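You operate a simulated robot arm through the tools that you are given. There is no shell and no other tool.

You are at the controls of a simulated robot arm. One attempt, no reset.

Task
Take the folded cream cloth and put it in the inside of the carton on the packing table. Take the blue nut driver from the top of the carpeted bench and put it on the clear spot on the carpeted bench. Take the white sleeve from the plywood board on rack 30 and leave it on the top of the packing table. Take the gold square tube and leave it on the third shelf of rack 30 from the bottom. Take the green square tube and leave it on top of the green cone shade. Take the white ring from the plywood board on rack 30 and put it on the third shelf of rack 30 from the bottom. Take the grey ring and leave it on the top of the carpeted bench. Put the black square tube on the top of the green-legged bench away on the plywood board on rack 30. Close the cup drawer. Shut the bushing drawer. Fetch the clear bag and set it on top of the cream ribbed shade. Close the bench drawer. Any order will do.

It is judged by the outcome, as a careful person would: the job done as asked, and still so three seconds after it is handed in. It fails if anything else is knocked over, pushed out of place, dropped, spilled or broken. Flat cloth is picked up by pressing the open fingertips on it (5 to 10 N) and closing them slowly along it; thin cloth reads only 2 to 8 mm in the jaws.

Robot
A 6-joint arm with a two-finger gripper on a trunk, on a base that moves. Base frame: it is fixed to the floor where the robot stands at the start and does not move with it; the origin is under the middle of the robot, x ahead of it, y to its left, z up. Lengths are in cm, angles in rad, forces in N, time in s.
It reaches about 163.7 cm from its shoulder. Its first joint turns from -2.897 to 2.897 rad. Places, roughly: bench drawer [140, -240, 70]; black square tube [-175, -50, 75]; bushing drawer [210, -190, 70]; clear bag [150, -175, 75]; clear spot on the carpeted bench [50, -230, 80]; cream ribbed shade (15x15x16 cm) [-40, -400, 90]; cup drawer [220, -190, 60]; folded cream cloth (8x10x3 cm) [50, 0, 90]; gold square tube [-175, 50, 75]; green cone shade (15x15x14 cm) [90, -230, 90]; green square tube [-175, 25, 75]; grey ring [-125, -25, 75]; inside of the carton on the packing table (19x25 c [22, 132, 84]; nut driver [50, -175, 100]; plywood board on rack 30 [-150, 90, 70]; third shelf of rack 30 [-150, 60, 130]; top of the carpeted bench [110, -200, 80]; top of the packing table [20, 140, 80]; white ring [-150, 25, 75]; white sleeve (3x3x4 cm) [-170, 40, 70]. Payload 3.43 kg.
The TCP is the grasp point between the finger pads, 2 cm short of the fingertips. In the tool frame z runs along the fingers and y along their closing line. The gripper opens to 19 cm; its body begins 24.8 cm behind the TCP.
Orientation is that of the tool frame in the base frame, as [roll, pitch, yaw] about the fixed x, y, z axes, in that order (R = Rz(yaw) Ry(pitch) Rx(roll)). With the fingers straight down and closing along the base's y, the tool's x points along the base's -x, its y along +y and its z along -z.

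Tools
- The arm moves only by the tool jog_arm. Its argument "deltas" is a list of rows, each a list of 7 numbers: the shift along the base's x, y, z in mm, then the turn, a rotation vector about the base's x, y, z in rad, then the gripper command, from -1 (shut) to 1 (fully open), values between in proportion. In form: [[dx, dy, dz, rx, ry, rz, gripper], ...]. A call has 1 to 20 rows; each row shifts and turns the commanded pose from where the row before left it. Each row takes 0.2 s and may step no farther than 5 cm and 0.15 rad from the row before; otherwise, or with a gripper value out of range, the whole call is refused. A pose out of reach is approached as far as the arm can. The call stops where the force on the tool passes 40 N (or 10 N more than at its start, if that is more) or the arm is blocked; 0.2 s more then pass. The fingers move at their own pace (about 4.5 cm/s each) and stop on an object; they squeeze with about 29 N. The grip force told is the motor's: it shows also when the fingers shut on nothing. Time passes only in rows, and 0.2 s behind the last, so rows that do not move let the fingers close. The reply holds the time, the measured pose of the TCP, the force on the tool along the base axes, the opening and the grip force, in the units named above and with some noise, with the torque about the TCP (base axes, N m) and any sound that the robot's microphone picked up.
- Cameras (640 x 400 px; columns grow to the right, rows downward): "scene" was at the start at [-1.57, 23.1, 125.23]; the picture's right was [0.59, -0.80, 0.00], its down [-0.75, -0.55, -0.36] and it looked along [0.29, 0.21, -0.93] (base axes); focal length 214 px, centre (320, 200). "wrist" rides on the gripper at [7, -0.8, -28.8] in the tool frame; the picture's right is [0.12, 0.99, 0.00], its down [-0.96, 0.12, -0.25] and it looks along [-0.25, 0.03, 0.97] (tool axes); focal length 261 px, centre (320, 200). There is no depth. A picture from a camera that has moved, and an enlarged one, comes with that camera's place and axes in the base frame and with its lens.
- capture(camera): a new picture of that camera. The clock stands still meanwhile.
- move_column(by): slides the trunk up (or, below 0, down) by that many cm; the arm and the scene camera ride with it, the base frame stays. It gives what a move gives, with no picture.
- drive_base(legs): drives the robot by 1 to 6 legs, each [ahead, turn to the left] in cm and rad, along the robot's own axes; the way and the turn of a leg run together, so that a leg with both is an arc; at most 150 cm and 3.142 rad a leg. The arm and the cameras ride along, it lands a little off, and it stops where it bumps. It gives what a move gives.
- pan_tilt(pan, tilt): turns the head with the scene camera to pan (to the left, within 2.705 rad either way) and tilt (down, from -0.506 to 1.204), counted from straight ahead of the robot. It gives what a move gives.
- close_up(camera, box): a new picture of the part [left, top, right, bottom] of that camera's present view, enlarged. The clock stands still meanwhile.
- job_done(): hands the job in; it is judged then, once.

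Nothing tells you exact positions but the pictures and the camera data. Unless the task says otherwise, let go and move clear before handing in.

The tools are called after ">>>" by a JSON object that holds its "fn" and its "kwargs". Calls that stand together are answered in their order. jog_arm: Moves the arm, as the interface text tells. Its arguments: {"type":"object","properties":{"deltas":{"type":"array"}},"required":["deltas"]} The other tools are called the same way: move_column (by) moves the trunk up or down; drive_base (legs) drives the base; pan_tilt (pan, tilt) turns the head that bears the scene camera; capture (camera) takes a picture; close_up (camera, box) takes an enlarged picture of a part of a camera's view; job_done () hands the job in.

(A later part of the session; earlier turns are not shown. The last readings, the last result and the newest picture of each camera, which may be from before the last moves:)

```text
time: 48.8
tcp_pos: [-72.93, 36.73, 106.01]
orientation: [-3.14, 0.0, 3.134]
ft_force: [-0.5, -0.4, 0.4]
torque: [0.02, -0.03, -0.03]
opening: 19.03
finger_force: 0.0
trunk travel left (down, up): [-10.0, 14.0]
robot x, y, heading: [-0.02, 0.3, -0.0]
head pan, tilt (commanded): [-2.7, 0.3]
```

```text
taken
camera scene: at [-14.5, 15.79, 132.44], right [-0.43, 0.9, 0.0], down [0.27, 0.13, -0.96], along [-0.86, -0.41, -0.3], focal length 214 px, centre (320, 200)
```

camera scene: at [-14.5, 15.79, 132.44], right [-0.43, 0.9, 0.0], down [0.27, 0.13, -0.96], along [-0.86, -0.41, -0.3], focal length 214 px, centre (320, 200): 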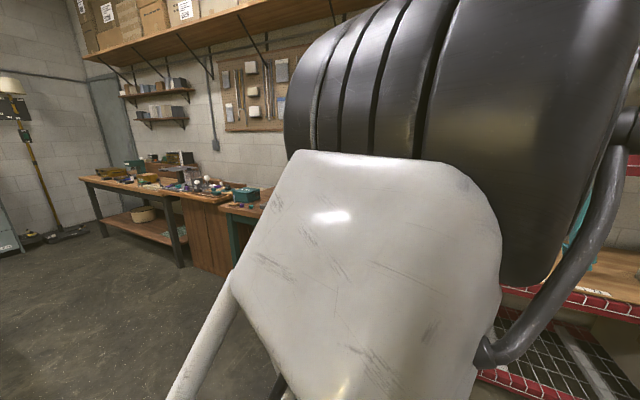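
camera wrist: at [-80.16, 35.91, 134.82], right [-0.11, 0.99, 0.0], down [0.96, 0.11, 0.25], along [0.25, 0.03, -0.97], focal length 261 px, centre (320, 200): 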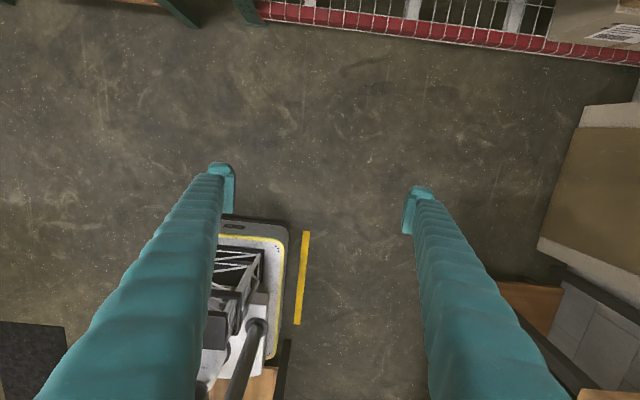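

The right side is visible now: the grey carpeted bench, a back wall with a workbench and drawers, and benches to the right-rear. I'll zoom in on each region.

>>> {"fn": "pan_tilt", "kwargs": {"pan": -1.2, "tilt": 0.3}}

>>> {"fn": "close_up", "kwargs": {"camera": "scene", "box": [180, 150, 300, 225]}}

>>> {"fn": "close_up", "kwargs": {"camera": "scene", "box": [290, 150, 410, 225]}}

>>> {"fn": "close_up", "kwargs": {"camera": "scene", "box": [340, 80, 500, 180]}}

>>> {"fn": "pan_tilt", "kwargs": {"pan": -1.9, "tilt": 0.3}}

>>> {"fn": "close_up", "kwargs": {"camera": "scene", "box": [250, 130, 410, 230]}}

>>> {"fn": "close_up", "kwargs": {"camera": "scene", "box": [400, 160, 560, 260]}}

```text
time: 50.4
tcp_pos: [-73.09, 36.62, 106.08]
orientation: [-3.14, 0.0, 3.136]
ft_force: [-0.9, 0.6, 0.6]
torque: [-0.05, 0.01, 0.0]
opening: 19.01
finger_force: 0.1
trunk travel left (down, up): [-10.0, 14.0]
robot x, y, heading: [0.12, -0.03, 0.001]
head pan, tilt (commanded): [-1.201, 0.3]
```

```text
5.33 times, centred on (240, 188) of scene
camera zoom: at [-2.69, 11.08, 132.44], right [-0.93, -0.36, 0.0], down [-0.11, 0.28, -0.96], along [0.34, -0.89, -0.3], focal length 1144 px, centre (747, 267)
```

zoom: 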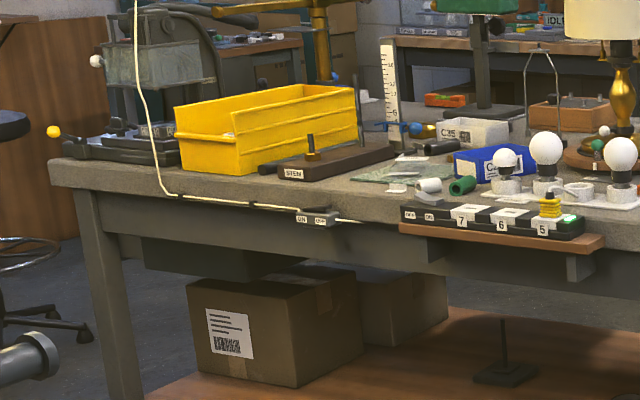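

```text
5.33 times, centred on (350, 188) of scene
camera zoom: at [-2.69, 11.08, 132.44], right [-0.93, -0.36, 0.0], down [-0.11, 0.28, -0.96], along [0.34, -0.89, -0.3], focal length 1144 px, centre (160, 267)
```

zoom: 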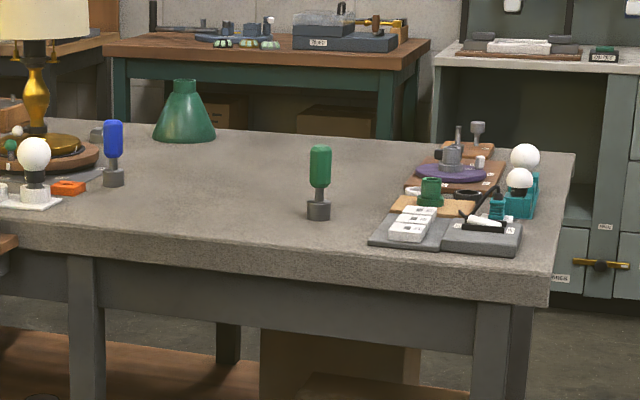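

```text
4.00 times, centred on (420, 130) of scene
camera zoom: at [-2.69, 11.08, 132.44], right [-0.93, -0.36, 0.0], down [-0.11, 0.28, -0.96], along [0.34, -0.89, -0.3], focal length 858 px, centre (-80, 480)
```

zoom: 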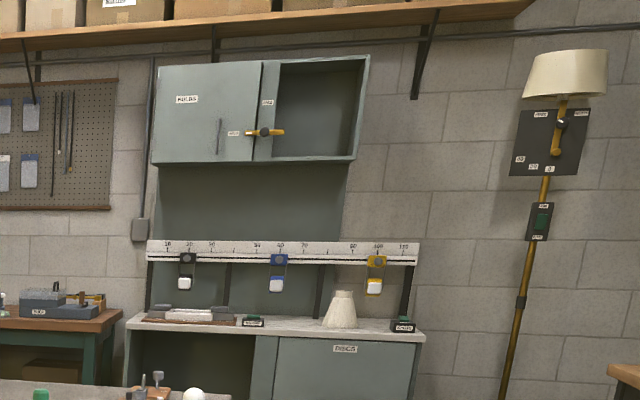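

```text
time: 51.5
tcp_pos: [-72.83, 36.76, 106.11]
orientation: [-3.141, 0.0, 3.135]
ft_force: [0.2, -0.2, 0.5]
torque: [-0.01, 0.01, 0.01]
opening: 18.99
finger_force: 0.1
trunk travel left (down, up): [-10.0, 14.0]
robot x, y, heading: [0.15, 0.08, -0.001]
head pan, tilt (commanded): [-1.901, 0.3]
```

```text
4.00 times, centred on (330, 180) of scene
camera zoom: at [-9.08, 10.95, 132.44], right [-0.95, 0.32, 0.0], down [0.1, 0.28, -0.96], along [-0.31, -0.9, -0.3], focal length 858 px, centre (280, 280)
```

zoom: 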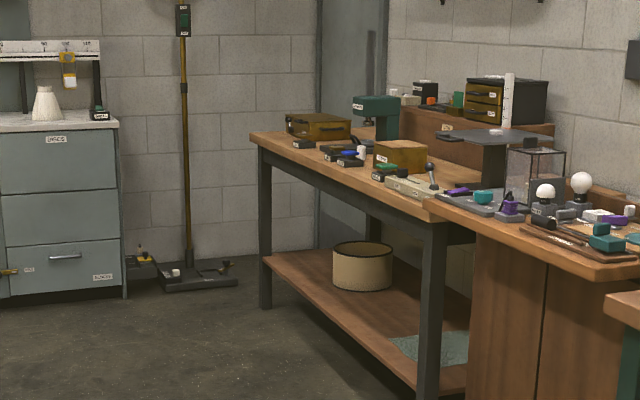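

```text
4.00 times, centred on (480, 210) of scene
camera zoom: at [-9.08, 10.95, 132.44], right [-0.95, 0.32, 0.0], down [0.1, 0.28, -0.96], along [-0.31, -0.9, -0.3], focal length 858 px, centre (-320, 160)
```

zoom: 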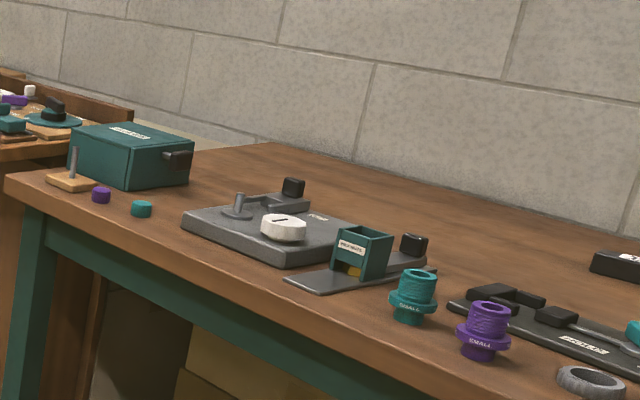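

I have identified the shades, nut drivers and benches. Now I zoom in on rack 30's board with the arm out of the way.

>>> {"fn": "pan_tilt", "kwargs": {"pan": 2.5, "tilt": 0.4}}

>>> {"fn": "capture", "kwargs": {"camera": "scene"}}

>>> {"fn": "close_up", "kwargs": {"camera": "scene", "box": [130, 130, 260, 211]}}

>>> {"fn": "close_up", "kwargs": {"camera": "scene", "box": [250, 60, 400, 154]}}

```text
time: 55.0
tcp_pos: [-72.92, 36.71, 106.01]
orientation: [-3.14, 0.0, 3.135]
ft_force: [0.2, -0.7, 0.1]
torque: [0.0, -0.01, -0.02]
opening: 19.0
finger_force: 0.0
trunk travel left (down, up): [-10.0, 14.0]
robot x, y, heading: [-0.13, 0.12, 0.006]
head pan, tilt (commanded): [2.499, 0.4]
```

```text
taken
camera scene: at [-13.48, 25.34, 131.51], right [0.6, 0.8, 0.0], down [0.31, -0.23, -0.92], along [-0.74, 0.55, -0.39], focal length 214 px, centre (320, 200)
```

scene: 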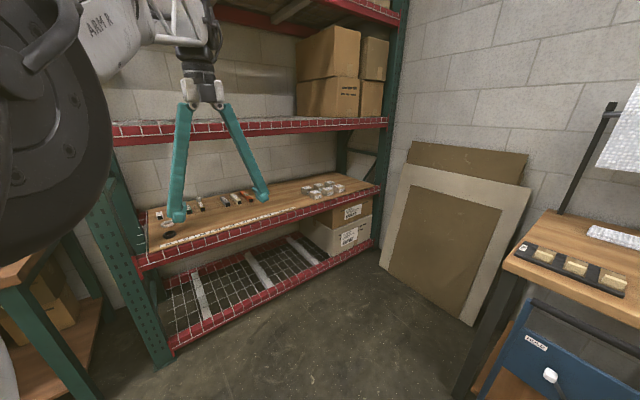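

```text
4.92 times, centred on (195, 170) of scene
camera zoom: at [-13.48, 25.34, 131.51], right [0.6, 0.8, 0.0], down [0.31, -0.23, -0.92], along [-0.74, 0.55, -0.39], focal length 1056 px, centre (935, 345)
```

zoom: 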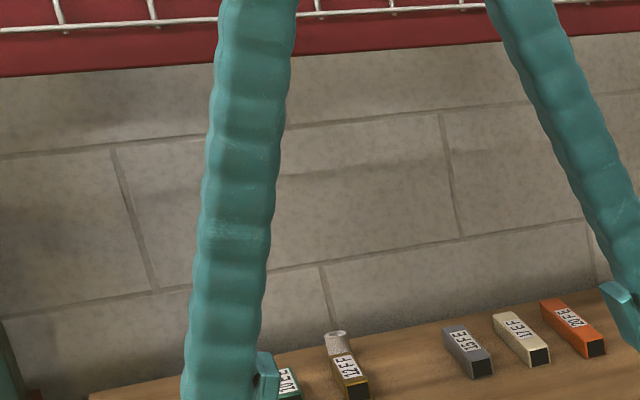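

```text
4.26 times, centred on (325, 107) of scene
camera zoom: at [-13.48, 25.34, 131.51], right [0.6, 0.8, 0.0], down [0.31, -0.23, -0.92], along [-0.74, 0.55, -0.39], focal length 913 px, centre (299, 596)
```

zoom: 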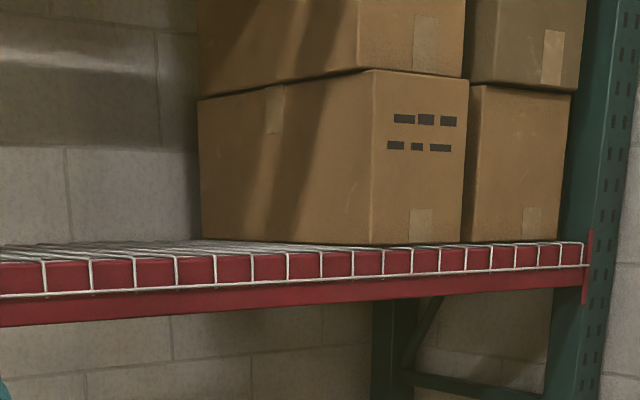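

The tubes lie end-on toward the front with labels, and the white sleeve stands behind the gold tube. I'll tuck the arm and drive backward 50 cm toward the rack.

>>> {"fn": "jog_arm", "kwargs": {"deltas": [[40, -8, -5, 0, 0, 0, 1], [40, -8, -5, 0, 0, 0, 1], [40, -8, -5, 0, 0, 0, 1], [40, -8, -5, 0, 0, 0, 1], [40, -8, -5, 0, 0, 0, 1]]}}

>>> {"fn": "drive_base", "kwargs": {"legs": [[-50, 0]]}}

>>> {"fn": "pan_tilt", "kwargs": {"pan": 2.7, "tilt": 0.6}}

>>> {"fn": "capture", "kwargs": {"camera": "scene"}}

>>> {"fn": "capture", "kwargs": {"camera": "wrist"}}

```text
time: 56.2
tcp_pos: [-53.17, 32.79, 103.43]
orientation: [-3.139, 0.002, 3.133]
ft_force: [-0.6, 0.7, -1.2]
torque: [-0.1, -0.21, 0.0]
opening: 18.99
finger_force: 0.1
trunk travel left (down, up): [-10.0, 14.0]
robot x, y, heading: [0.13, -0.2, -0.001]
head pan, tilt (commanded): [2.499, 0.4]
```

```text
time: 59.1
tcp_pos: [-102.91, 32.97, 103.53]
orientation: [-3.14, 0.0, 3.132]
ft_force: [0.2, -0.6, -0.1]
torque: [0.0, 0.01, -0.04]
opening: 19.0
finger_force: 0.0
trunk travel left (down, up): [-10.0, 14.0]
robot x, y, heading: [-49.83, 0.18, -0.004]
head pan, tilt (commanded): [2.499, 0.4]
```

```text
time: 59.9
tcp_pos: [-102.89, 33.02, 103.63]
orientation: [-3.14, 0.001, 3.13]
ft_force: [0.4, -0.6, 0.1]
torque: [0.02, 0.01, 0.0]
opening: 19.02
finger_force: 0.1
trunk travel left (down, up): [-10.0, 14.0]
robot x, y, heading: [-50.27, -0.35, -0.002]
head pan, tilt (commanded): [2.7, 0.6]
```

```text
taken
camera scene: at [-64.0, 23.68, 129.69], right [0.43, 0.9, 0.0], down [0.51, -0.24, -0.83], along [-0.74, 0.36, -0.56], focal length 214 px, centre (320, 200)
```

scene: 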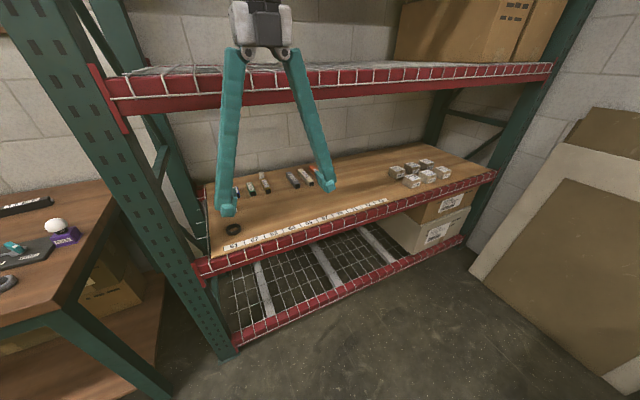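

```text
taken
camera wrist: at [-110.15, 32.2, 132.3], right [-0.11, 0.99, 0.0], down [0.96, 0.11, 0.25], along [0.25, 0.02, -0.97], focal length 261 px, centre (320, 200)
```

wrist: 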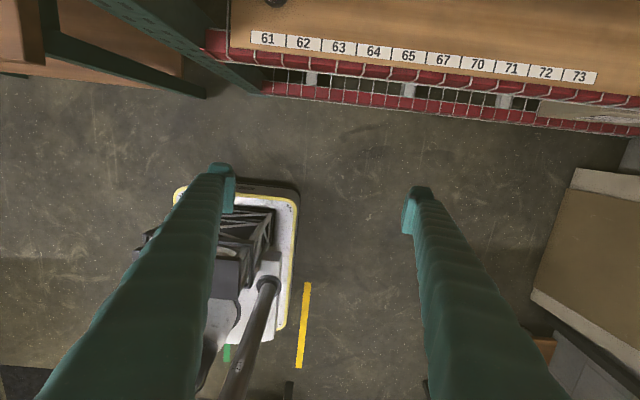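

The drive went well. I'll zoom in on the board from here.

>>> {"fn": "close_up", "kwargs": {"camera": "scene", "box": [210, 150, 338, 230]}}

>>> {"fn": "close_up", "kwargs": {"camera": "scene", "box": [360, 140, 488, 220]}}

>>> {"fn": "close_up", "kwargs": {"camera": "scene", "box": [100, 40, 228, 120]}}

>>> {"fn": "close_up", "kwargs": {"camera": "scene", "box": [0, 170, 160, 270]}}

```text
5.00 times, centred on (274, 190) of scene
camera zoom: at [-64.0, 23.68, 129.69], right [0.43, 0.9, 0.0], down [0.51, -0.24, -0.83], along [-0.74, 0.36, -0.56], focal length 1072 px, centre (550, 250)
```

zoom: 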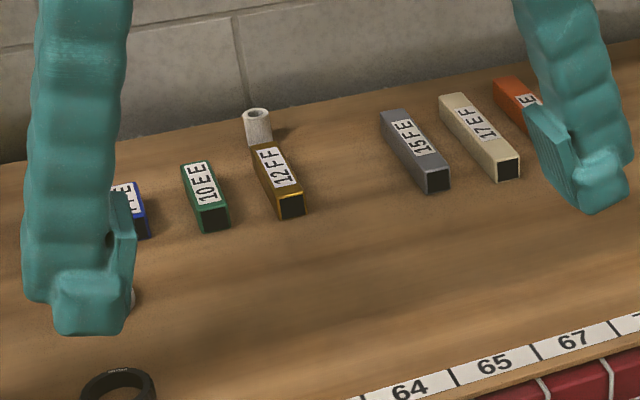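

```text
5.00 times, centred on (424, 180) of scene
camera zoom: at [-64.0, 23.68, 129.69], right [0.43, 0.9, 0.0], down [0.51, -0.24, -0.83], along [-0.74, 0.36, -0.56], focal length 1072 px, centre (-200, 300)
```

zoom: 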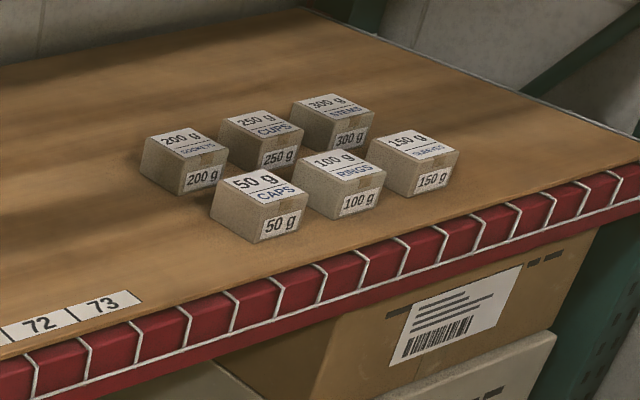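

```text
5.00 times, centred on (164, 80) of scene
camera zoom: at [-64.0, 23.68, 129.69], right [0.43, 0.9, 0.0], down [0.51, -0.24, -0.83], along [-0.74, 0.36, -0.56], focal length 1072 px, centre (1100, 800)
```

zoom: 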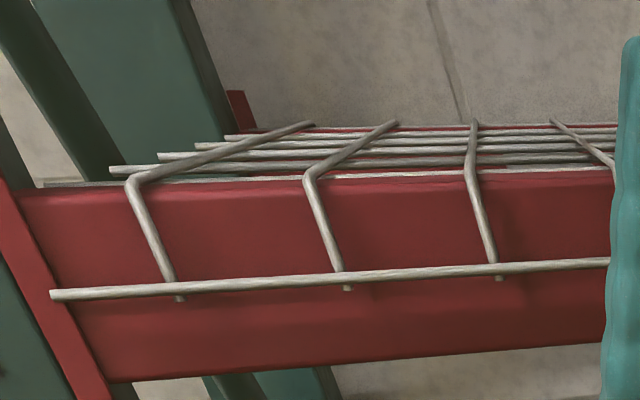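

```text
4.00 times, centred on (80, 220) of scene
camera zoom: at [-64.0, 23.68, 129.69], right [0.43, 0.9, 0.0], down [0.51, -0.24, -0.83], along [-0.74, 0.36, -0.56], focal length 858 px, centre (1280, 120)
```

zoom: 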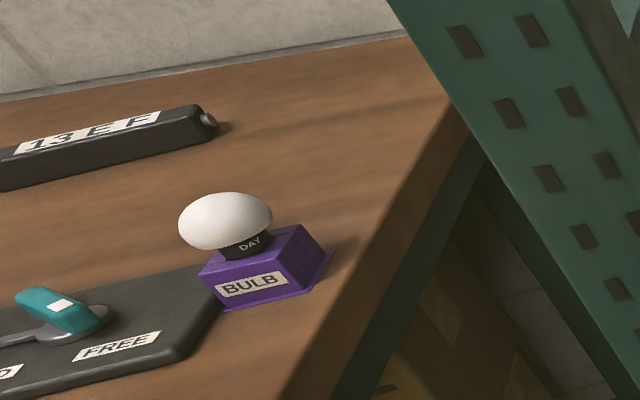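

Estimated positions: board top z≈71.6; gold tube centre ≈(-162, 39), green tube ≈(-162, 32), white sleeve ≈(-174, 40), white ring ≈(-150, 23). The third shelf is wire at z≈125.6. I'll lower the tool and tilt it about 60° so it can reach into the rack from the front.

>>> {"fn": "jog_arm", "kwargs": {"deltas": [[0, 0, -38, 0, 0, 0, 1], [0, 0, -38, 0, 0, 0, 1], [-48, 0, 0, 0, 0.1164, 0, 1], [-48, 0, 0, 0, 0.1164, 0, 1], [-48, 0, 0, 0, 0.1164, 0, 1], [-46, 0, 0, 0, 0.1164, 0, 1], [-44, 0, 0, 0, 0.1164, 0, 1], [-41, 0, 0, 0, 0.1164, 0, 1], [-37, 0, 0, 0, 0.1164, 0, 1], [-33, 0, 0, 0, 0.1164, 0, 1], [-29, 0, 0, 0, 0.1164, 0, 1]]}}

>>> {"fn": "capture", "kwargs": {"camera": "wrist"}}

>>> {"fn": "capture", "kwargs": {"camera": "scene"}}

```text
time: 62.3
tcp_pos: [-140.25, 32.59, 96.65]
orientation: [-3.133, -1.053, 3.135]
ft_force: [-0.2, 0.2, 1.1]
torque: [-0.04, -0.06, 0.02]
opening: 19.01
finger_force: 0.1
trunk travel left (down, up): [-10.0, 14.0]
robot x, y, heading: [-50.03, 0.23, -0.004]
head pan, tilt (commanded): [2.7, 0.6]
```

```text
taken
camera wrist: at [-118.93, 31.72, 116.93], right [-0.06, 0.99, 0.1], down [0.69, 0.11, -0.71], along [-0.72, 0.03, -0.69], focal length 261 px, centre (320, 200)
```

wrist: 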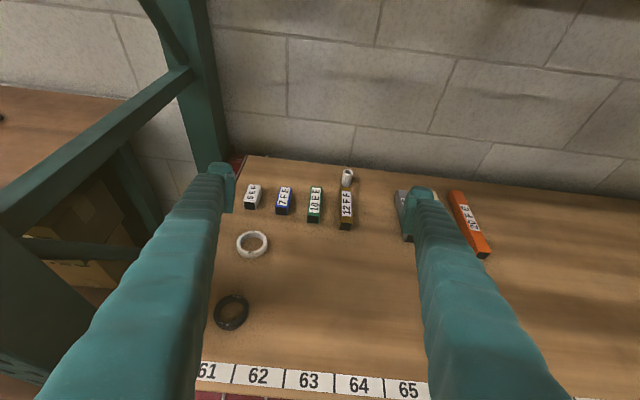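

```text
taken
camera scene: at [-63.44, 24.66, 129.69], right [0.54, 0.84, 0.0], down [0.48, -0.31, -0.82], along [-0.69, 0.45, -0.57], focal length 214 px, centre (320, 200)
```

scene: 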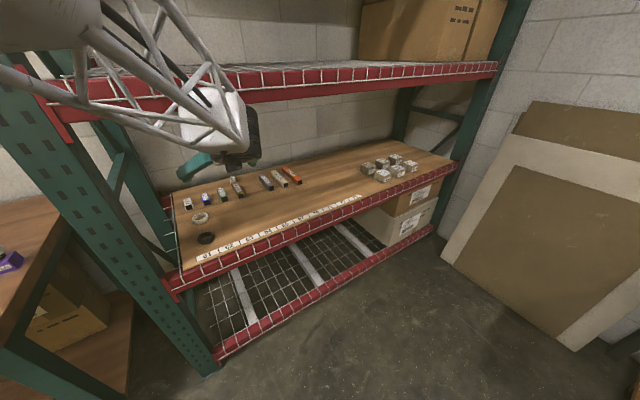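

The wrist view shows all items clearly: white "5", blue "7", green "10 EE", gold "12 FF" with the sleeve behind it, the white ring and a black ring. I'll zoom for accurate positions and move the head off the elbow.

>>> {"fn": "close_up", "kwargs": {"camera": "wrist", "box": [230, 150, 390, 250]}}

>>> {"fn": "pan_tilt", "kwargs": {"pan": 2.3, "tilt": 0.6}}

>>> {"fn": "close_up", "kwargs": {"camera": "scene", "box": [30, 170, 190, 270]}}

>>> {"fn": "capture", "kwargs": {"camera": "scene"}}

```text
4.00 times, centred on (310, 200) of wrist
camera zoom: at [-118.93, 31.72, 116.93], right [-0.06, 0.99, 0.1], down [0.69, 0.11, -0.71], along [-0.72, 0.03, -0.69], focal length 1043 px, centre (360, 200)
```

zoom: 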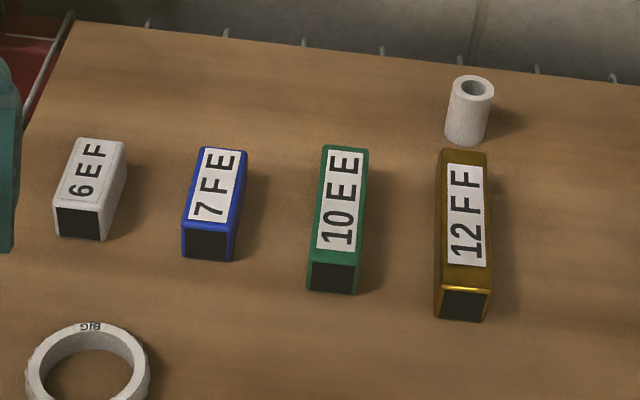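

```text
time: 63.1
tcp_pos: [-140.6, 32.48, 95.17]
orientation: [-3.12, -1.04, 3.125]
ft_force: [-0.4, 0.2, -0.6]
torque: [-0.02, 0.0, -0.02]
opening: 19.01
finger_force: 0.0
trunk travel left (down, up): [-10.0, 14.0]
robot x, y, heading: [-50.19, 0.15, -0.005]
head pan, tilt (commanded): [2.3, 0.6]
```

```text
4.00 times, centred on (110, 220) of scene
camera zoom: at [-62.73, 25.64, 129.69], right [0.65, 0.76, 0.0], down [0.43, -0.37, -0.82], along [-0.63, 0.54, -0.57], focal length 858 px, centre (1160, 120)
```

zoom: 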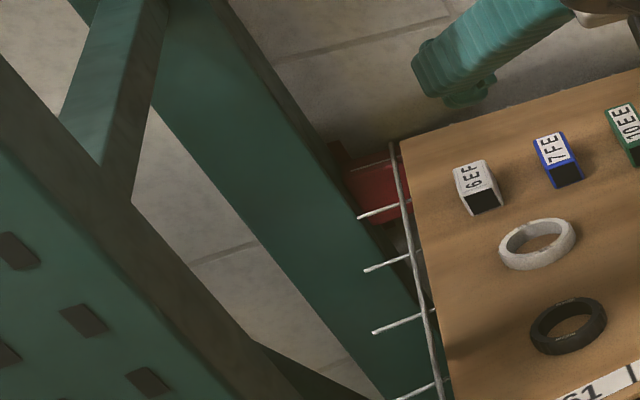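

```text
taken
camera scene: at [-62.73, 25.64, 129.69], right [0.65, 0.76, 0.0], down [0.43, -0.37, -0.82], along [-0.63, 0.54, -0.57], focal length 214 px, centre (320, 200)
```

scene: 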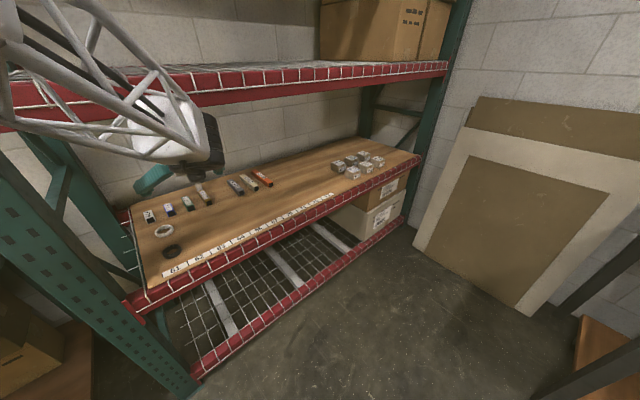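

The arm settled slightly after the head moved, so the elbow had been leaning on the head. Let me check both cameras again now.

>>> {"fn": "jog_arm", "kwargs": {"deltas": [[0, 0, 0, 0, 0, 0, 1], [0, 0, 0, 0, 0, 0, 1]]}}

>>> {"fn": "close_up", "kwargs": {"camera": "wrist", "box": [230, 150, 390, 250]}}

>>> {"fn": "capture", "kwargs": {"camera": "scene"}}

```text
time: 63.7
tcp_pos: [-140.54, 32.49, 95.69]
orientation: [-3.117, -1.044, 3.121]
ft_force: [0.1, -1.1, -0.2]
torque: [-0.01, 0.0, -0.01]
opening: 19.02
finger_force: 0.1
trunk travel left (down, up): [-10.0, 14.0]
robot x, y, heading: [-50.31, 0.1, -0.002]
head pan, tilt (commanded): [2.3, 0.6]
```

```text
4.00 times, centred on (310, 200) of wrist
camera zoom: at [-119.4, 31.86, 116.11], right [-0.06, 0.99, 0.09], down [0.7, 0.11, -0.71], along [-0.71, 0.02, -0.7], focal length 1043 px, centre (360, 200)
```

zoom: 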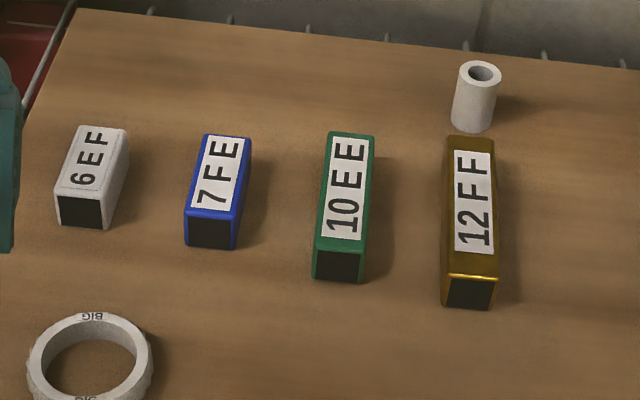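

```text
taken
camera scene: at [-62.84, 25.51, 129.69], right [0.64, 0.77, 0.0], down [0.44, -0.36, -0.82], along [-0.64, 0.53, -0.57], focal length 214 px, centre (320, 200)
```

scene: 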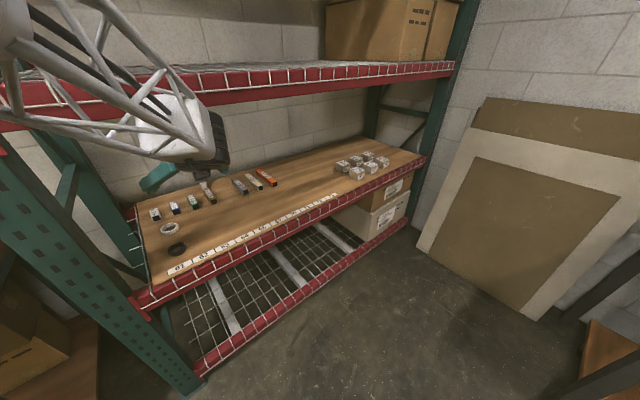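

The head and forearm are still touching because the arm is too folded here. I'll drive the base 28 cm forward so the arm can work more extended, and the tool simply withdraws with it.

>>> {"fn": "drive_base", "kwargs": {"legs": [[28, 0]]}}

>>> {"fn": "jog_arm", "kwargs": {"deltas": [[-40, 0, 0, 0, 0, 0, 1], [-40, 0, 0, 0, 0, 0, 1], [-40, 0, 0, 0, 0, 0, 1], [-40, 0, 0, 0, 0, 0, 1], [-40, 0, 0, 0, 0, 0, 1], [-40, 0, 0, 0, 0, 0, 1]]}}

>>> {"fn": "capture", "kwargs": {"camera": "scene"}}

>>> {"fn": "capture", "kwargs": {"camera": "wrist"}}

```text
time: 65.7
tcp_pos: [-112.72, 32.15, 95.87]
orientation: [-3.119, -1.045, 3.128]
ft_force: [0.2, 0.4, -0.6]
torque: [-0.05, 0.02, 0.04]
opening: 18.99
finger_force: 0.0
trunk travel left (down, up): [-10.0, 14.0]
robot x, y, heading: [-22.27, 0.29, 0.0]
head pan, tilt (commanded): [2.3, 0.6]
```

```text
time: 67.1
tcp_pos: [-136.86, 32.2, 96.08]
orientation: [-3.12, -1.049, 3.128]
ft_force: [0.7, 0.5, 1.0]
torque: [-0.03, -0.15, -0.04]
opening: 18.99
finger_force: 0.0
trunk travel left (down, up): [-10.0, 14.0]
robot x, y, heading: [-22.16, 0.07, -0.004]
head pan, tilt (commanded): [2.3, 0.6]
```

```text
taken
camera scene: at [-33.95, 26.41, 129.69], right [0.75, 0.67, 0.0], down [0.38, -0.42, -0.83], along [-0.55, 0.62, -0.56], focal length 214 px, centre (320, 200)
```

scene: 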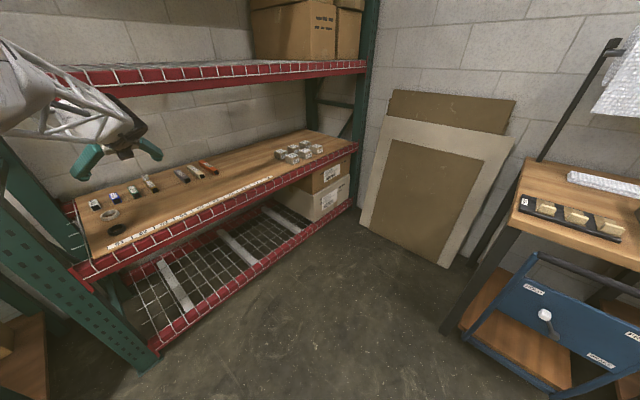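

```text
taken
camera wrist: at [-115.58, 31.54, 116.44], right [-0.06, 0.99, 0.09], down [0.7, 0.11, -0.71], along [-0.72, 0.02, -0.7], focal length 261 px, centre (320, 200)
```

wrist: 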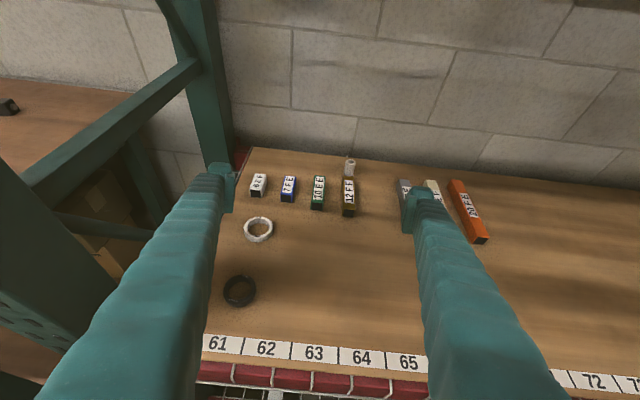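

Clear of the head now. I zoom to measure the tubes.

>>> {"fn": "close_up", "kwargs": {"camera": "wrist", "box": [230, 140, 390, 240]}}

>>> {"fn": "close_up", "kwargs": {"camera": "wrist", "box": [200, 200, 360, 300]}}

```text
4.00 times, centred on (310, 190) of wrist
camera zoom: at [-115.58, 31.54, 116.44], right [-0.06, 0.99, 0.09], down [0.7, 0.11, -0.71], along [-0.72, 0.02, -0.7], focal length 1043 px, centre (360, 240)
```

zoom: 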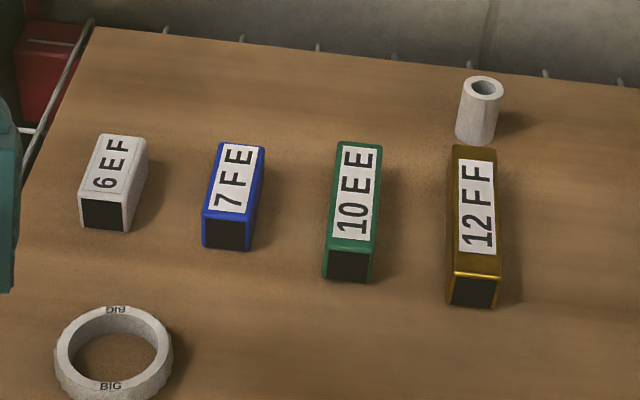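

```text
4.00 times, centred on (280, 250) of wrist
camera zoom: at [-115.58, 31.54, 116.44], right [-0.06, 0.99, 0.09], down [0.7, 0.11, -0.71], along [-0.72, 0.02, -0.7], focal length 1043 px, centre (480, 0)
```

zoom: 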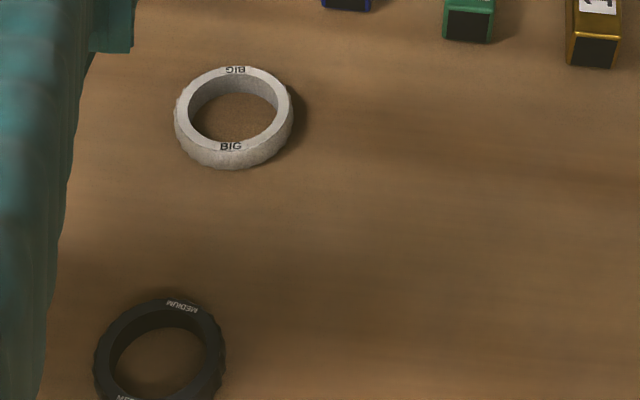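

Gold tube: centre (-163, 39.4), top z≈74.4, lying along x. I'll bring the gripper to a pre-grasp in front of it, with the fingers opened to about 6.5 cm so as not to touch the green tube.

>>> {"fn": "jog_arm", "kwargs": {"deltas": [[-29.4, 14.6, -28, 0, 0, 0, -0.3], [-29.4, 14.6, -28, 0, 0, 0, -0.3], [-29.4, 14.6, -28, 0, 0, 0, -0.3], [-29.4, 14.6, -28, 0, 0, 0, -0.3], [-29.4, 14.6, -28, 0, 0, 0, -0.3], [0, 0, 0, 0, 0, 0, -0.3], [0, 0, 0, 0, 0, 0, -0.3]]}}

>>> {"fn": "capture", "kwargs": {"camera": "wrist"}}

>>> {"fn": "close_up", "kwargs": {"camera": "wrist", "box": [240, 130, 400, 230]}}

>>> {"fn": "capture", "kwargs": {"camera": "scene"}}

```text
time: 68.7
tcp_pos: [-151.36, 39.55, 81.86]
orientation: [-3.119, -1.047, 3.125]
ft_force: [-0.4, -0.5, 0.0]
torque: [-0.02, 0.04, -0.01]
opening: 6.65
finger_force: 0.0
trunk travel left (down, up): [-10.0, 14.0]
robot x, y, heading: [-22.46, -0.32, 0.0]
head pan, tilt (commanded): [2.3, 0.6]
```

```text
taken
camera wrist: at [-130.09, 38.95, 102.38], right [-0.06, 0.99, 0.09], down [0.7, 0.11, -0.71], along [-0.72, 0.02, -0.7], focal length 261 px, centre (320, 200)
```

wrist: 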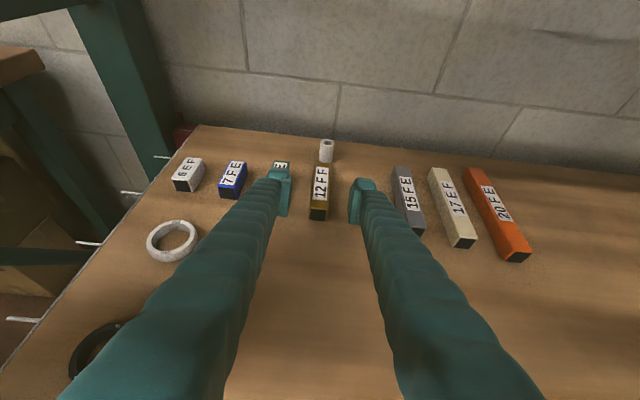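

```text
4.00 times, centred on (320, 180) of wrist
camera zoom: at [-130.09, 38.95, 102.38], right [-0.06, 0.99, 0.09], down [0.7, 0.11, -0.71], along [-0.72, 0.02, -0.7], focal length 1043 px, centre (320, 280)
```

zoom: 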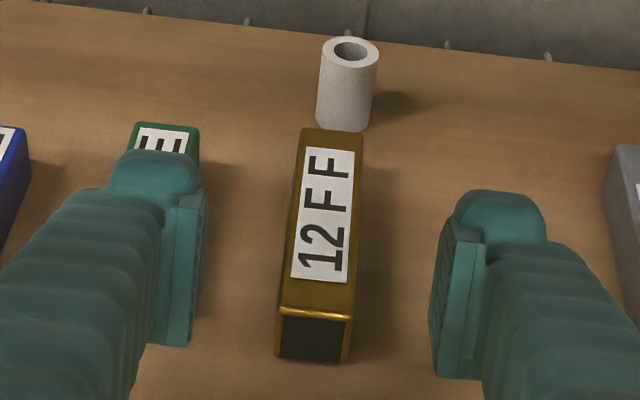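

```text
taken
camera scene: at [-34.01, 26.42, 129.68], right [0.75, 0.67, 0.0], down [0.38, -0.42, -0.82], along [-0.55, 0.62, -0.57], focal length 214 px, centre (320, 200)
```

scene: 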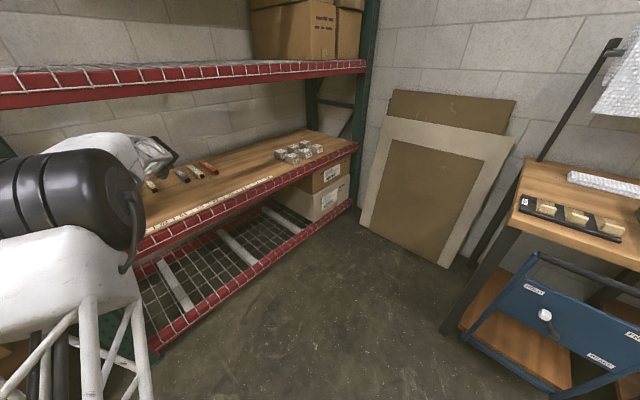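

The tube sits about 0.25 cm to the +y of my axis. I'll narrow the opening to 5 cm, advance along the tube, and then close.

>>> {"fn": "jog_arm", "kwargs": {"deltas": [[0, 2, -15, 0, 0, 0, -0.47], [-26.5, 0, -15, 0, 0, 0, -0.47], [-26.5, 0, -15, 0, 0, 0, -0.47], [-26.5, 0, -15, 0, 0, 0, -0.47], [-26.5, 0, -14, 0, 0, 0, -0.47]]}}

>>> {"fn": "close_up", "kwargs": {"camera": "wrist", "box": [240, 130, 400, 230]}}

```text
time: 69.9
tcp_pos: [-162.01, 39.73, 74.52]
orientation: [-3.121, -1.048, 3.127]
ft_force: [0.0, 0.1, 1.1]
torque: [-0.01, -0.21, -0.01]
opening: 5.06
finger_force: 0.1
trunk travel left (down, up): [-10.0, 14.0]
robot x, y, heading: [-22.24, -0.06, 0.005]
head pan, tilt (commanded): [2.3, 0.6]
```

```text
4.00 times, centred on (320, 180) of wrist
camera zoom: at [-140.68, 39.05, 95.05], right [-0.06, 0.99, 0.09], down [0.69, 0.11, -0.71], along [-0.72, 0.02, -0.7], focal length 1043 px, centre (320, 280)
```

zoom: 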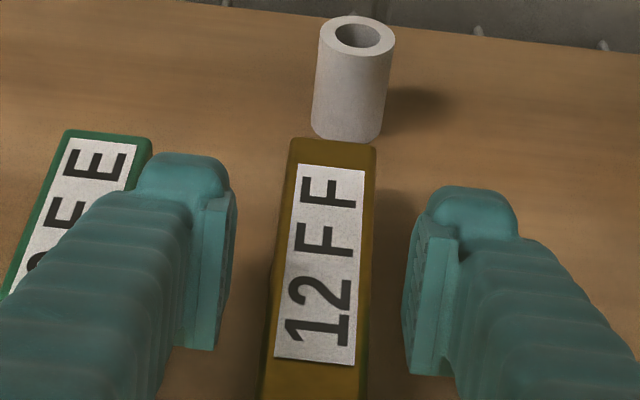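

Well aligned. Lower about 9 mm so the pads flank the tube, then close.

>>> {"fn": "jog_arm", "kwargs": {"deltas": [[0, 0, -5, 0, 0, 0, -0.47], [0, 0, -4, 0, 0, 0, -0.47]]}}

>>> {"fn": "jog_arm", "kwargs": {"deltas": [[0, 0, 0, 0, 0, 0, -0.8], [0, 0, 0, 0, 0, 0, -1], [0, 0, 0, 0, 0, 0, -1], [0, 0, 0, 0, 0, 0, -1], [0, 0, 0, 0, 0, 0, -1]]}}

>>> {"fn": "close_up", "kwargs": {"camera": "wrist", "box": [240, 130, 400, 230]}}

```text
time: 70.5
tcp_pos: [-161.92, 39.71, 73.46]
orientation: [-3.12, -1.045, 3.128]
ft_force: [0.5, -0.1, 1.0]
torque: [-0.01, -0.02, -0.03]
opening: 5.04
finger_force: 0.1
trunk travel left (down, up): [-10.0, 14.0]
robot x, y, heading: [-22.23, -0.18, -0.0]
head pan, tilt (commanded): [2.3, 0.6]
```

```text
time: 71.7
tcp_pos: [-162.04, 39.65, 73.47]
orientation: [-3.121, -1.046, 3.127]
ft_force: [-0.1, -0.3, -0.3]
torque: [0.03, 0.03, 0.0]
opening: 2.9
finger_force: 28.5
trunk travel left (down, up): [-10.0, 14.0]
robot x, y, heading: [-22.14, 0.05, 0.001]
head pan, tilt (commanded): [2.3, 0.6]
```

```text
4.00 times, centred on (320, 180) of wrist
camera zoom: at [-140.71, 39.06, 94.01], right [-0.06, 0.99, 0.09], down [0.7, 0.11, -0.71], along [-0.72, 0.02, -0.7], focal length 1043 px, centre (320, 280)
```

zoom: 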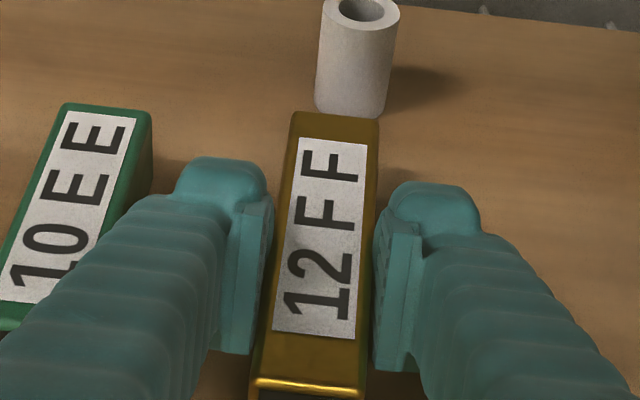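

Gold tube gripped (2.9 cm). I lift it, withdraw from the rack, and then raise the trunk to reach the third shelf more comfortably.

>>> {"fn": "jog_arm", "kwargs": {"deltas": [[0, 0, 20, 0, 0, 0, -1], [0, 0, 30, 0, 0, 0, -1], [20, 0, 30, 0, 0, 0, -1], [45, 0, 10, 0, 0, 0, -1], [45, 0, 5, 0, 0, 0, -1], [48, 0, 0, 0, 0, 0, -1], [48, 0, 0, 0, 0, 0, -1], [48, 0, 0, 0, 0, 0, -1], [48, 0, 0, 0, 0, 0, -1], [48, 0, 0, 0, 0, 0, -1], [48, 0, 0, 0, 0, 0, -1]]}}

>>> {"fn": "move_column", "kwargs": {"by": 14}}

>>> {"fn": "capture", "kwargs": {"camera": "scene"}}

>>> {"fn": "capture", "kwargs": {"camera": "wrist"}}

```text
time: 74.1
tcp_pos: [-122.25, 39.61, 82.88]
orientation: [-3.12, -1.045, 3.128]
ft_force: [-1.6, -0.4, -1.1]
torque: [-0.01, 0.12, -0.02]
opening: 2.89
finger_force: 29.4
trunk travel left (down, up): [-10.0, 14.0]
robot x, y, heading: [-22.51, -0.23, -0.004]
head pan, tilt (commanded): [2.3, 0.6]
```

```text
time: 75.8
tcp_pos: [-122.25, 39.79, 97.06]
orientation: [-3.121, -1.045, 3.128]
ft_force: [0.3, -1.2, -0.8]
torque: [0.0, -0.04, 0.03]
opening: 2.87
finger_force: 29.0
trunk travel left (down, up): [-24.0, 0.0]
robot x, y, heading: [-22.07, -0.03, 0.002]
head pan, tilt (commanded): [2.3, 0.6]
```

```text
taken
camera scene: at [-34.01, 26.42, 143.68], right [0.75, 0.67, 0.0], down [0.38, -0.42, -0.82], along [-0.55, 0.62, -0.57], focal length 214 px, centre (320, 200)
```

scene: 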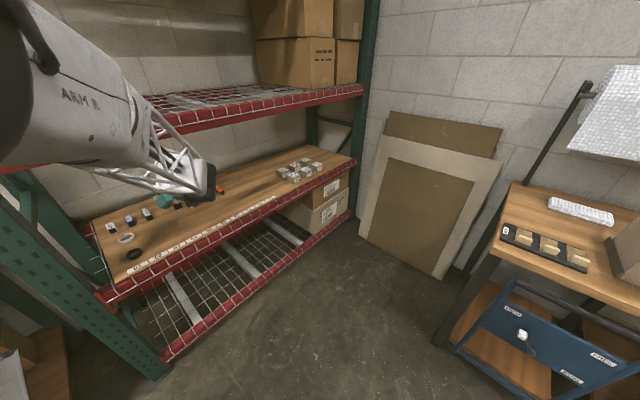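

```text
taken
camera wrist: at [-100.92, 39.12, 117.46], right [-0.06, 0.99, 0.09], down [0.7, 0.11, -0.71], along [-0.72, 0.02, -0.7], focal length 261 px, centre (320, 200)
```

wrist: 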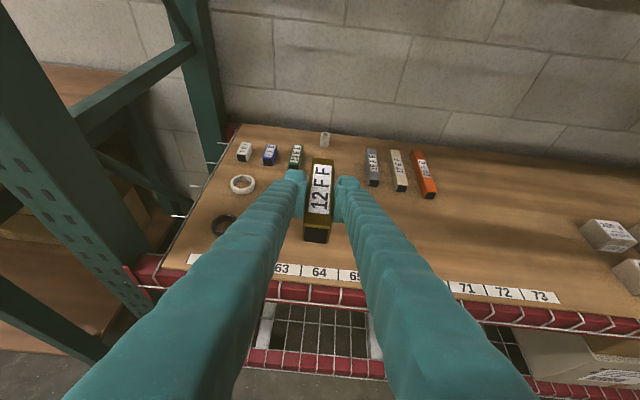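

The tube is held level. Now I raise it in front of the rack to above the third shelf level and check that the head isn't touched.

>>> {"fn": "jog_arm", "kwargs": {"deltas": [[0, 0, 46, 0, 0, 0, -1], [0, 0, 46, 0, 0, 0, -1], [0, 0, 46, 0, 0, 0, -1], [0, 0, 46, 0, 0, 0, -1], [0, 0, 46, 0, 0, 0, -1], [0, 0, 46, 0, 0, 0, -1], [0, 0, 46, 0, 0, 0, -1], [0, 0, 46, 0, 0, 0, -1], [0, 0, 46, 0, 0, 0, -1]]}}

>>> {"fn": "capture", "kwargs": {"camera": "scene"}}

>>> {"fn": "capture", "kwargs": {"camera": "wrist"}}

```text
time: 77.0
tcp_pos: [-123.53, 38.03, 115.98]
orientation: [-3.096, -1.013, 3.127]
ft_force: [0.0, 0.7, -1.2]
torque: [-0.03, -0.02, 0.08]
opening: 2.87
finger_force: 28.6
trunk travel left (down, up): [-24.0, 0.0]
robot x, y, heading: [-22.39, -0.1, -0.004]
head pan, tilt (commanded): [2.3, 0.6]
stopped in row 6: the force on the tool passed its limit at 75 N (the readings are from after the stop); the commanded pose is now the measured one
```

```text
taken
camera scene: at [-34.82, 25.63, 143.67], right [0.65, 0.76, 0.0], down [0.43, -0.37, -0.82], along [-0.62, 0.54, -0.57], focal length 214 px, centre (320, 200)
```

scene: 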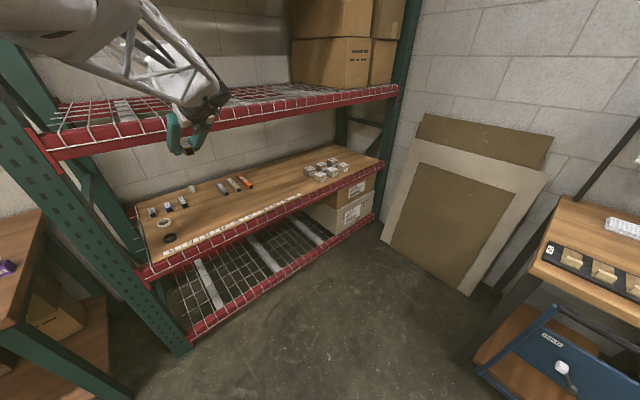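

```text
taken
camera wrist: at [-102.99, 38.13, 137.09], right [-0.09, 0.99, 0.08], down [0.71, 0.12, -0.69], along [-0.69, -0.01, -0.72], focal length 261 px, centre (320, 200)
```

wrist: 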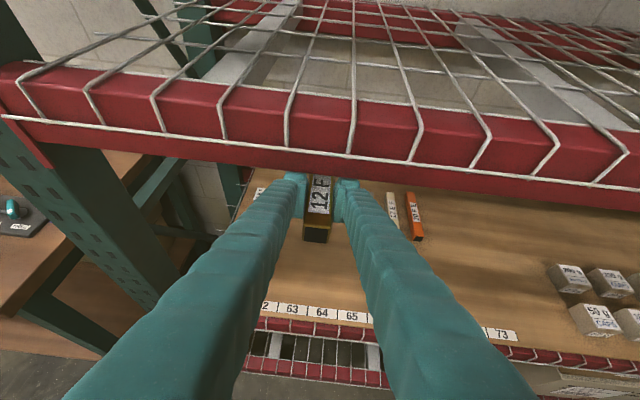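

The tube's far end caught the underside of the shelf beam; the call stopped and I must back out more. I'll lower slightly, drive the base forward to withdraw, and check the tube in the grip.

>>> {"fn": "jog_arm", "kwargs": {"deltas": [[0, 0, -30, 0, 0, 0, -1], [0, 0, -40, 0, 0, 0, -1], [0, 0, -30, 0, 0, 0, -1]]}}

>>> {"fn": "drive_base", "kwargs": {"legs": [[30, 0]]}}

>>> {"fn": "close_up", "kwargs": {"camera": "wrist", "box": [220, 110, 420, 235]}}

>>> {"fn": "capture", "kwargs": {"camera": "scene"}}

```text
time: 77.8
tcp_pos: [-123.18, 38.43, 106.81]
orientation: [-3.102, -1.021, 3.129]
ft_force: [0.1, 0.6, -1.1]
torque: [0.03, -0.04, -0.01]
opening: 2.9
finger_force: 29.0
trunk travel left (down, up): [-24.0, 0.0]
robot x, y, heading: [-22.15, 0.34, -0.002]
head pan, tilt (commanded): [2.3, 0.6]
```

```text
time: 79.8
tcp_pos: [-93.23, 38.56, 106.73]
orientation: [-3.101, -1.019, 3.126]
ft_force: [-0.3, -0.6, -1.7]
torque: [0.01, 0.0, 0.02]
opening: 2.87
finger_force: 29.2
trunk travel left (down, up): [-24.0, 0.0]
robot x, y, heading: [7.78, -0.28, -0.002]
head pan, tilt (commanded): [2.3, 0.6]
```

```text
3.20 times, centred on (320, 172) of wrist
camera zoom: at [-72.53, 38.42, 127.7], right [-0.08, 0.99, 0.08], down [0.71, 0.12, -0.69], along [-0.7, 0.0, -0.72], focal length 834 px, centre (320, 288)
```

zoom: 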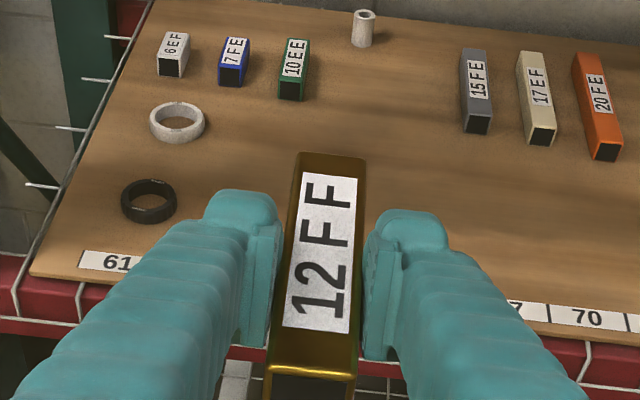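

```text
taken
camera scene: at [-4.02, 26.42, 143.68], right [0.75, 0.67, 0.0], down [0.38, -0.42, -0.82], along [-0.55, 0.62, -0.57], focal length 214 px, centre (320, 200)
```

scene: 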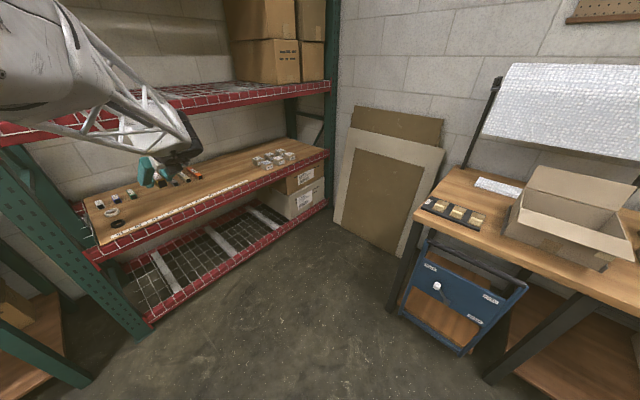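

The tube is still firmly and squarely held and nothing on the board moved. Now I extend the arm a bit and raise, then check the head.

>>> {"fn": "jog_arm", "kwargs": {"deltas": [[-45, 0, 10, 0, 0, 0, -1], [-45, 0, 10, 0, 0, 0, -1], [-45, 0, 10, 0, 0, 0, -1], [-45, 0, 10, 0, 0, 0, -1], [0, 0, 46, 0, 0, 0, -1], [0, 0, 46, 0, 0, 0, -1], [0, 0, 46, 0, 0, 0, -1], [0, 0, 46, 0, 0, 0, -1], [0, 0, 46, 0, 0, 0, -1], [0, 0, 46, 0, 0, 0, -1], [0, 0, 46, 0, 0, 0, -1]]}}

>>> {"fn": "capture", "kwargs": {"camera": "scene"}}

>>> {"fn": "capture", "kwargs": {"camera": "wrist"}}

```text
time: 82.2
tcp_pos: [-109.57, 38.34, 139.64]
orientation: [-3.097, -1.016, 3.124]
ft_force: [-2.0, 0.4, -2.9]
torque: [-0.12, 0.23, 0.14]
opening: 2.88
finger_force: 29.4
out of reach, approached as far as the arm can: row 10, 11
trunk travel left (down, up): [-24.0, 0.0]
robot x, y, heading: [8.0, 0.22, 0.002]
head pan, tilt (commanded): [2.3, 0.6]
```

```text
taken
camera scene: at [-4.15, 26.5, 143.65], right [0.75, 0.67, 0.0], down [0.38, -0.42, -0.82], along [-0.55, 0.62, -0.57], focal length 214 px, centre (320, 200)
```

scene: 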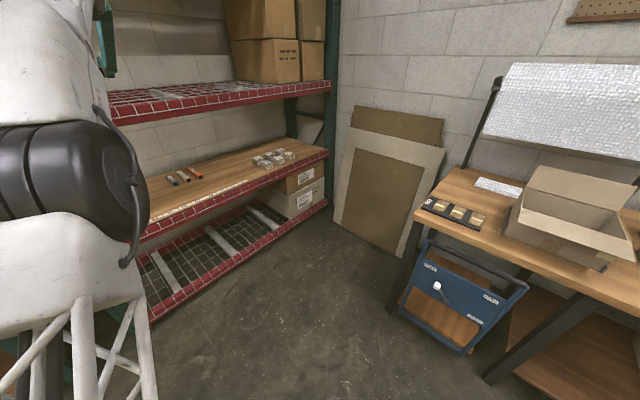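

```text
taken
camera wrist: at [-88.98, 38.35, 160.67], right [-0.08, 0.99, 0.08], down [0.72, 0.11, -0.69], along [-0.69, 0.0, -0.72], focal length 261 px, centre (320, 200)
```

wrist: 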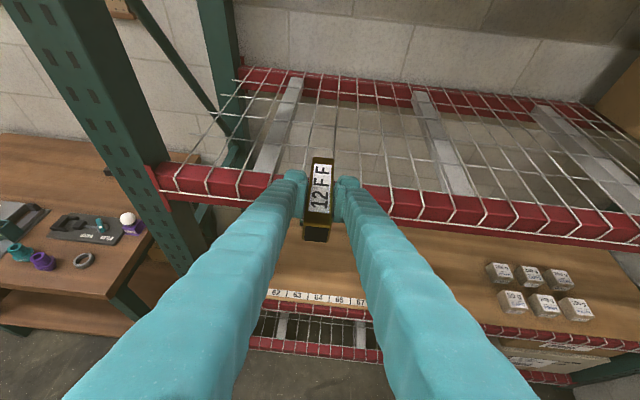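

Not quite to full height, but at z≈139.6 it's above the shelf wires. The wire deck with its grey support bars is visible; let me zoom to see it.

>>> {"fn": "close_up", "kwargs": {"camera": "wrist", "box": [200, 60, 440, 210]}}

```text
2.67 times, centred on (320, 135) of wrist
camera zoom: at [-88.98, 38.35, 160.67], right [-0.08, 0.99, 0.08], down [0.72, 0.11, -0.69], along [-0.69, 0.0, -0.72], focal length 695 px, centre (320, 373)
```

zoom: 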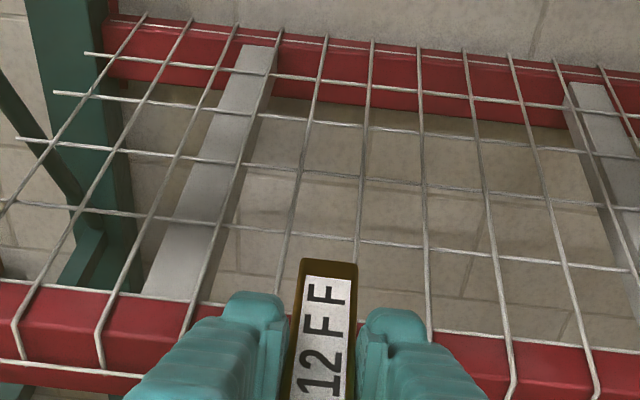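

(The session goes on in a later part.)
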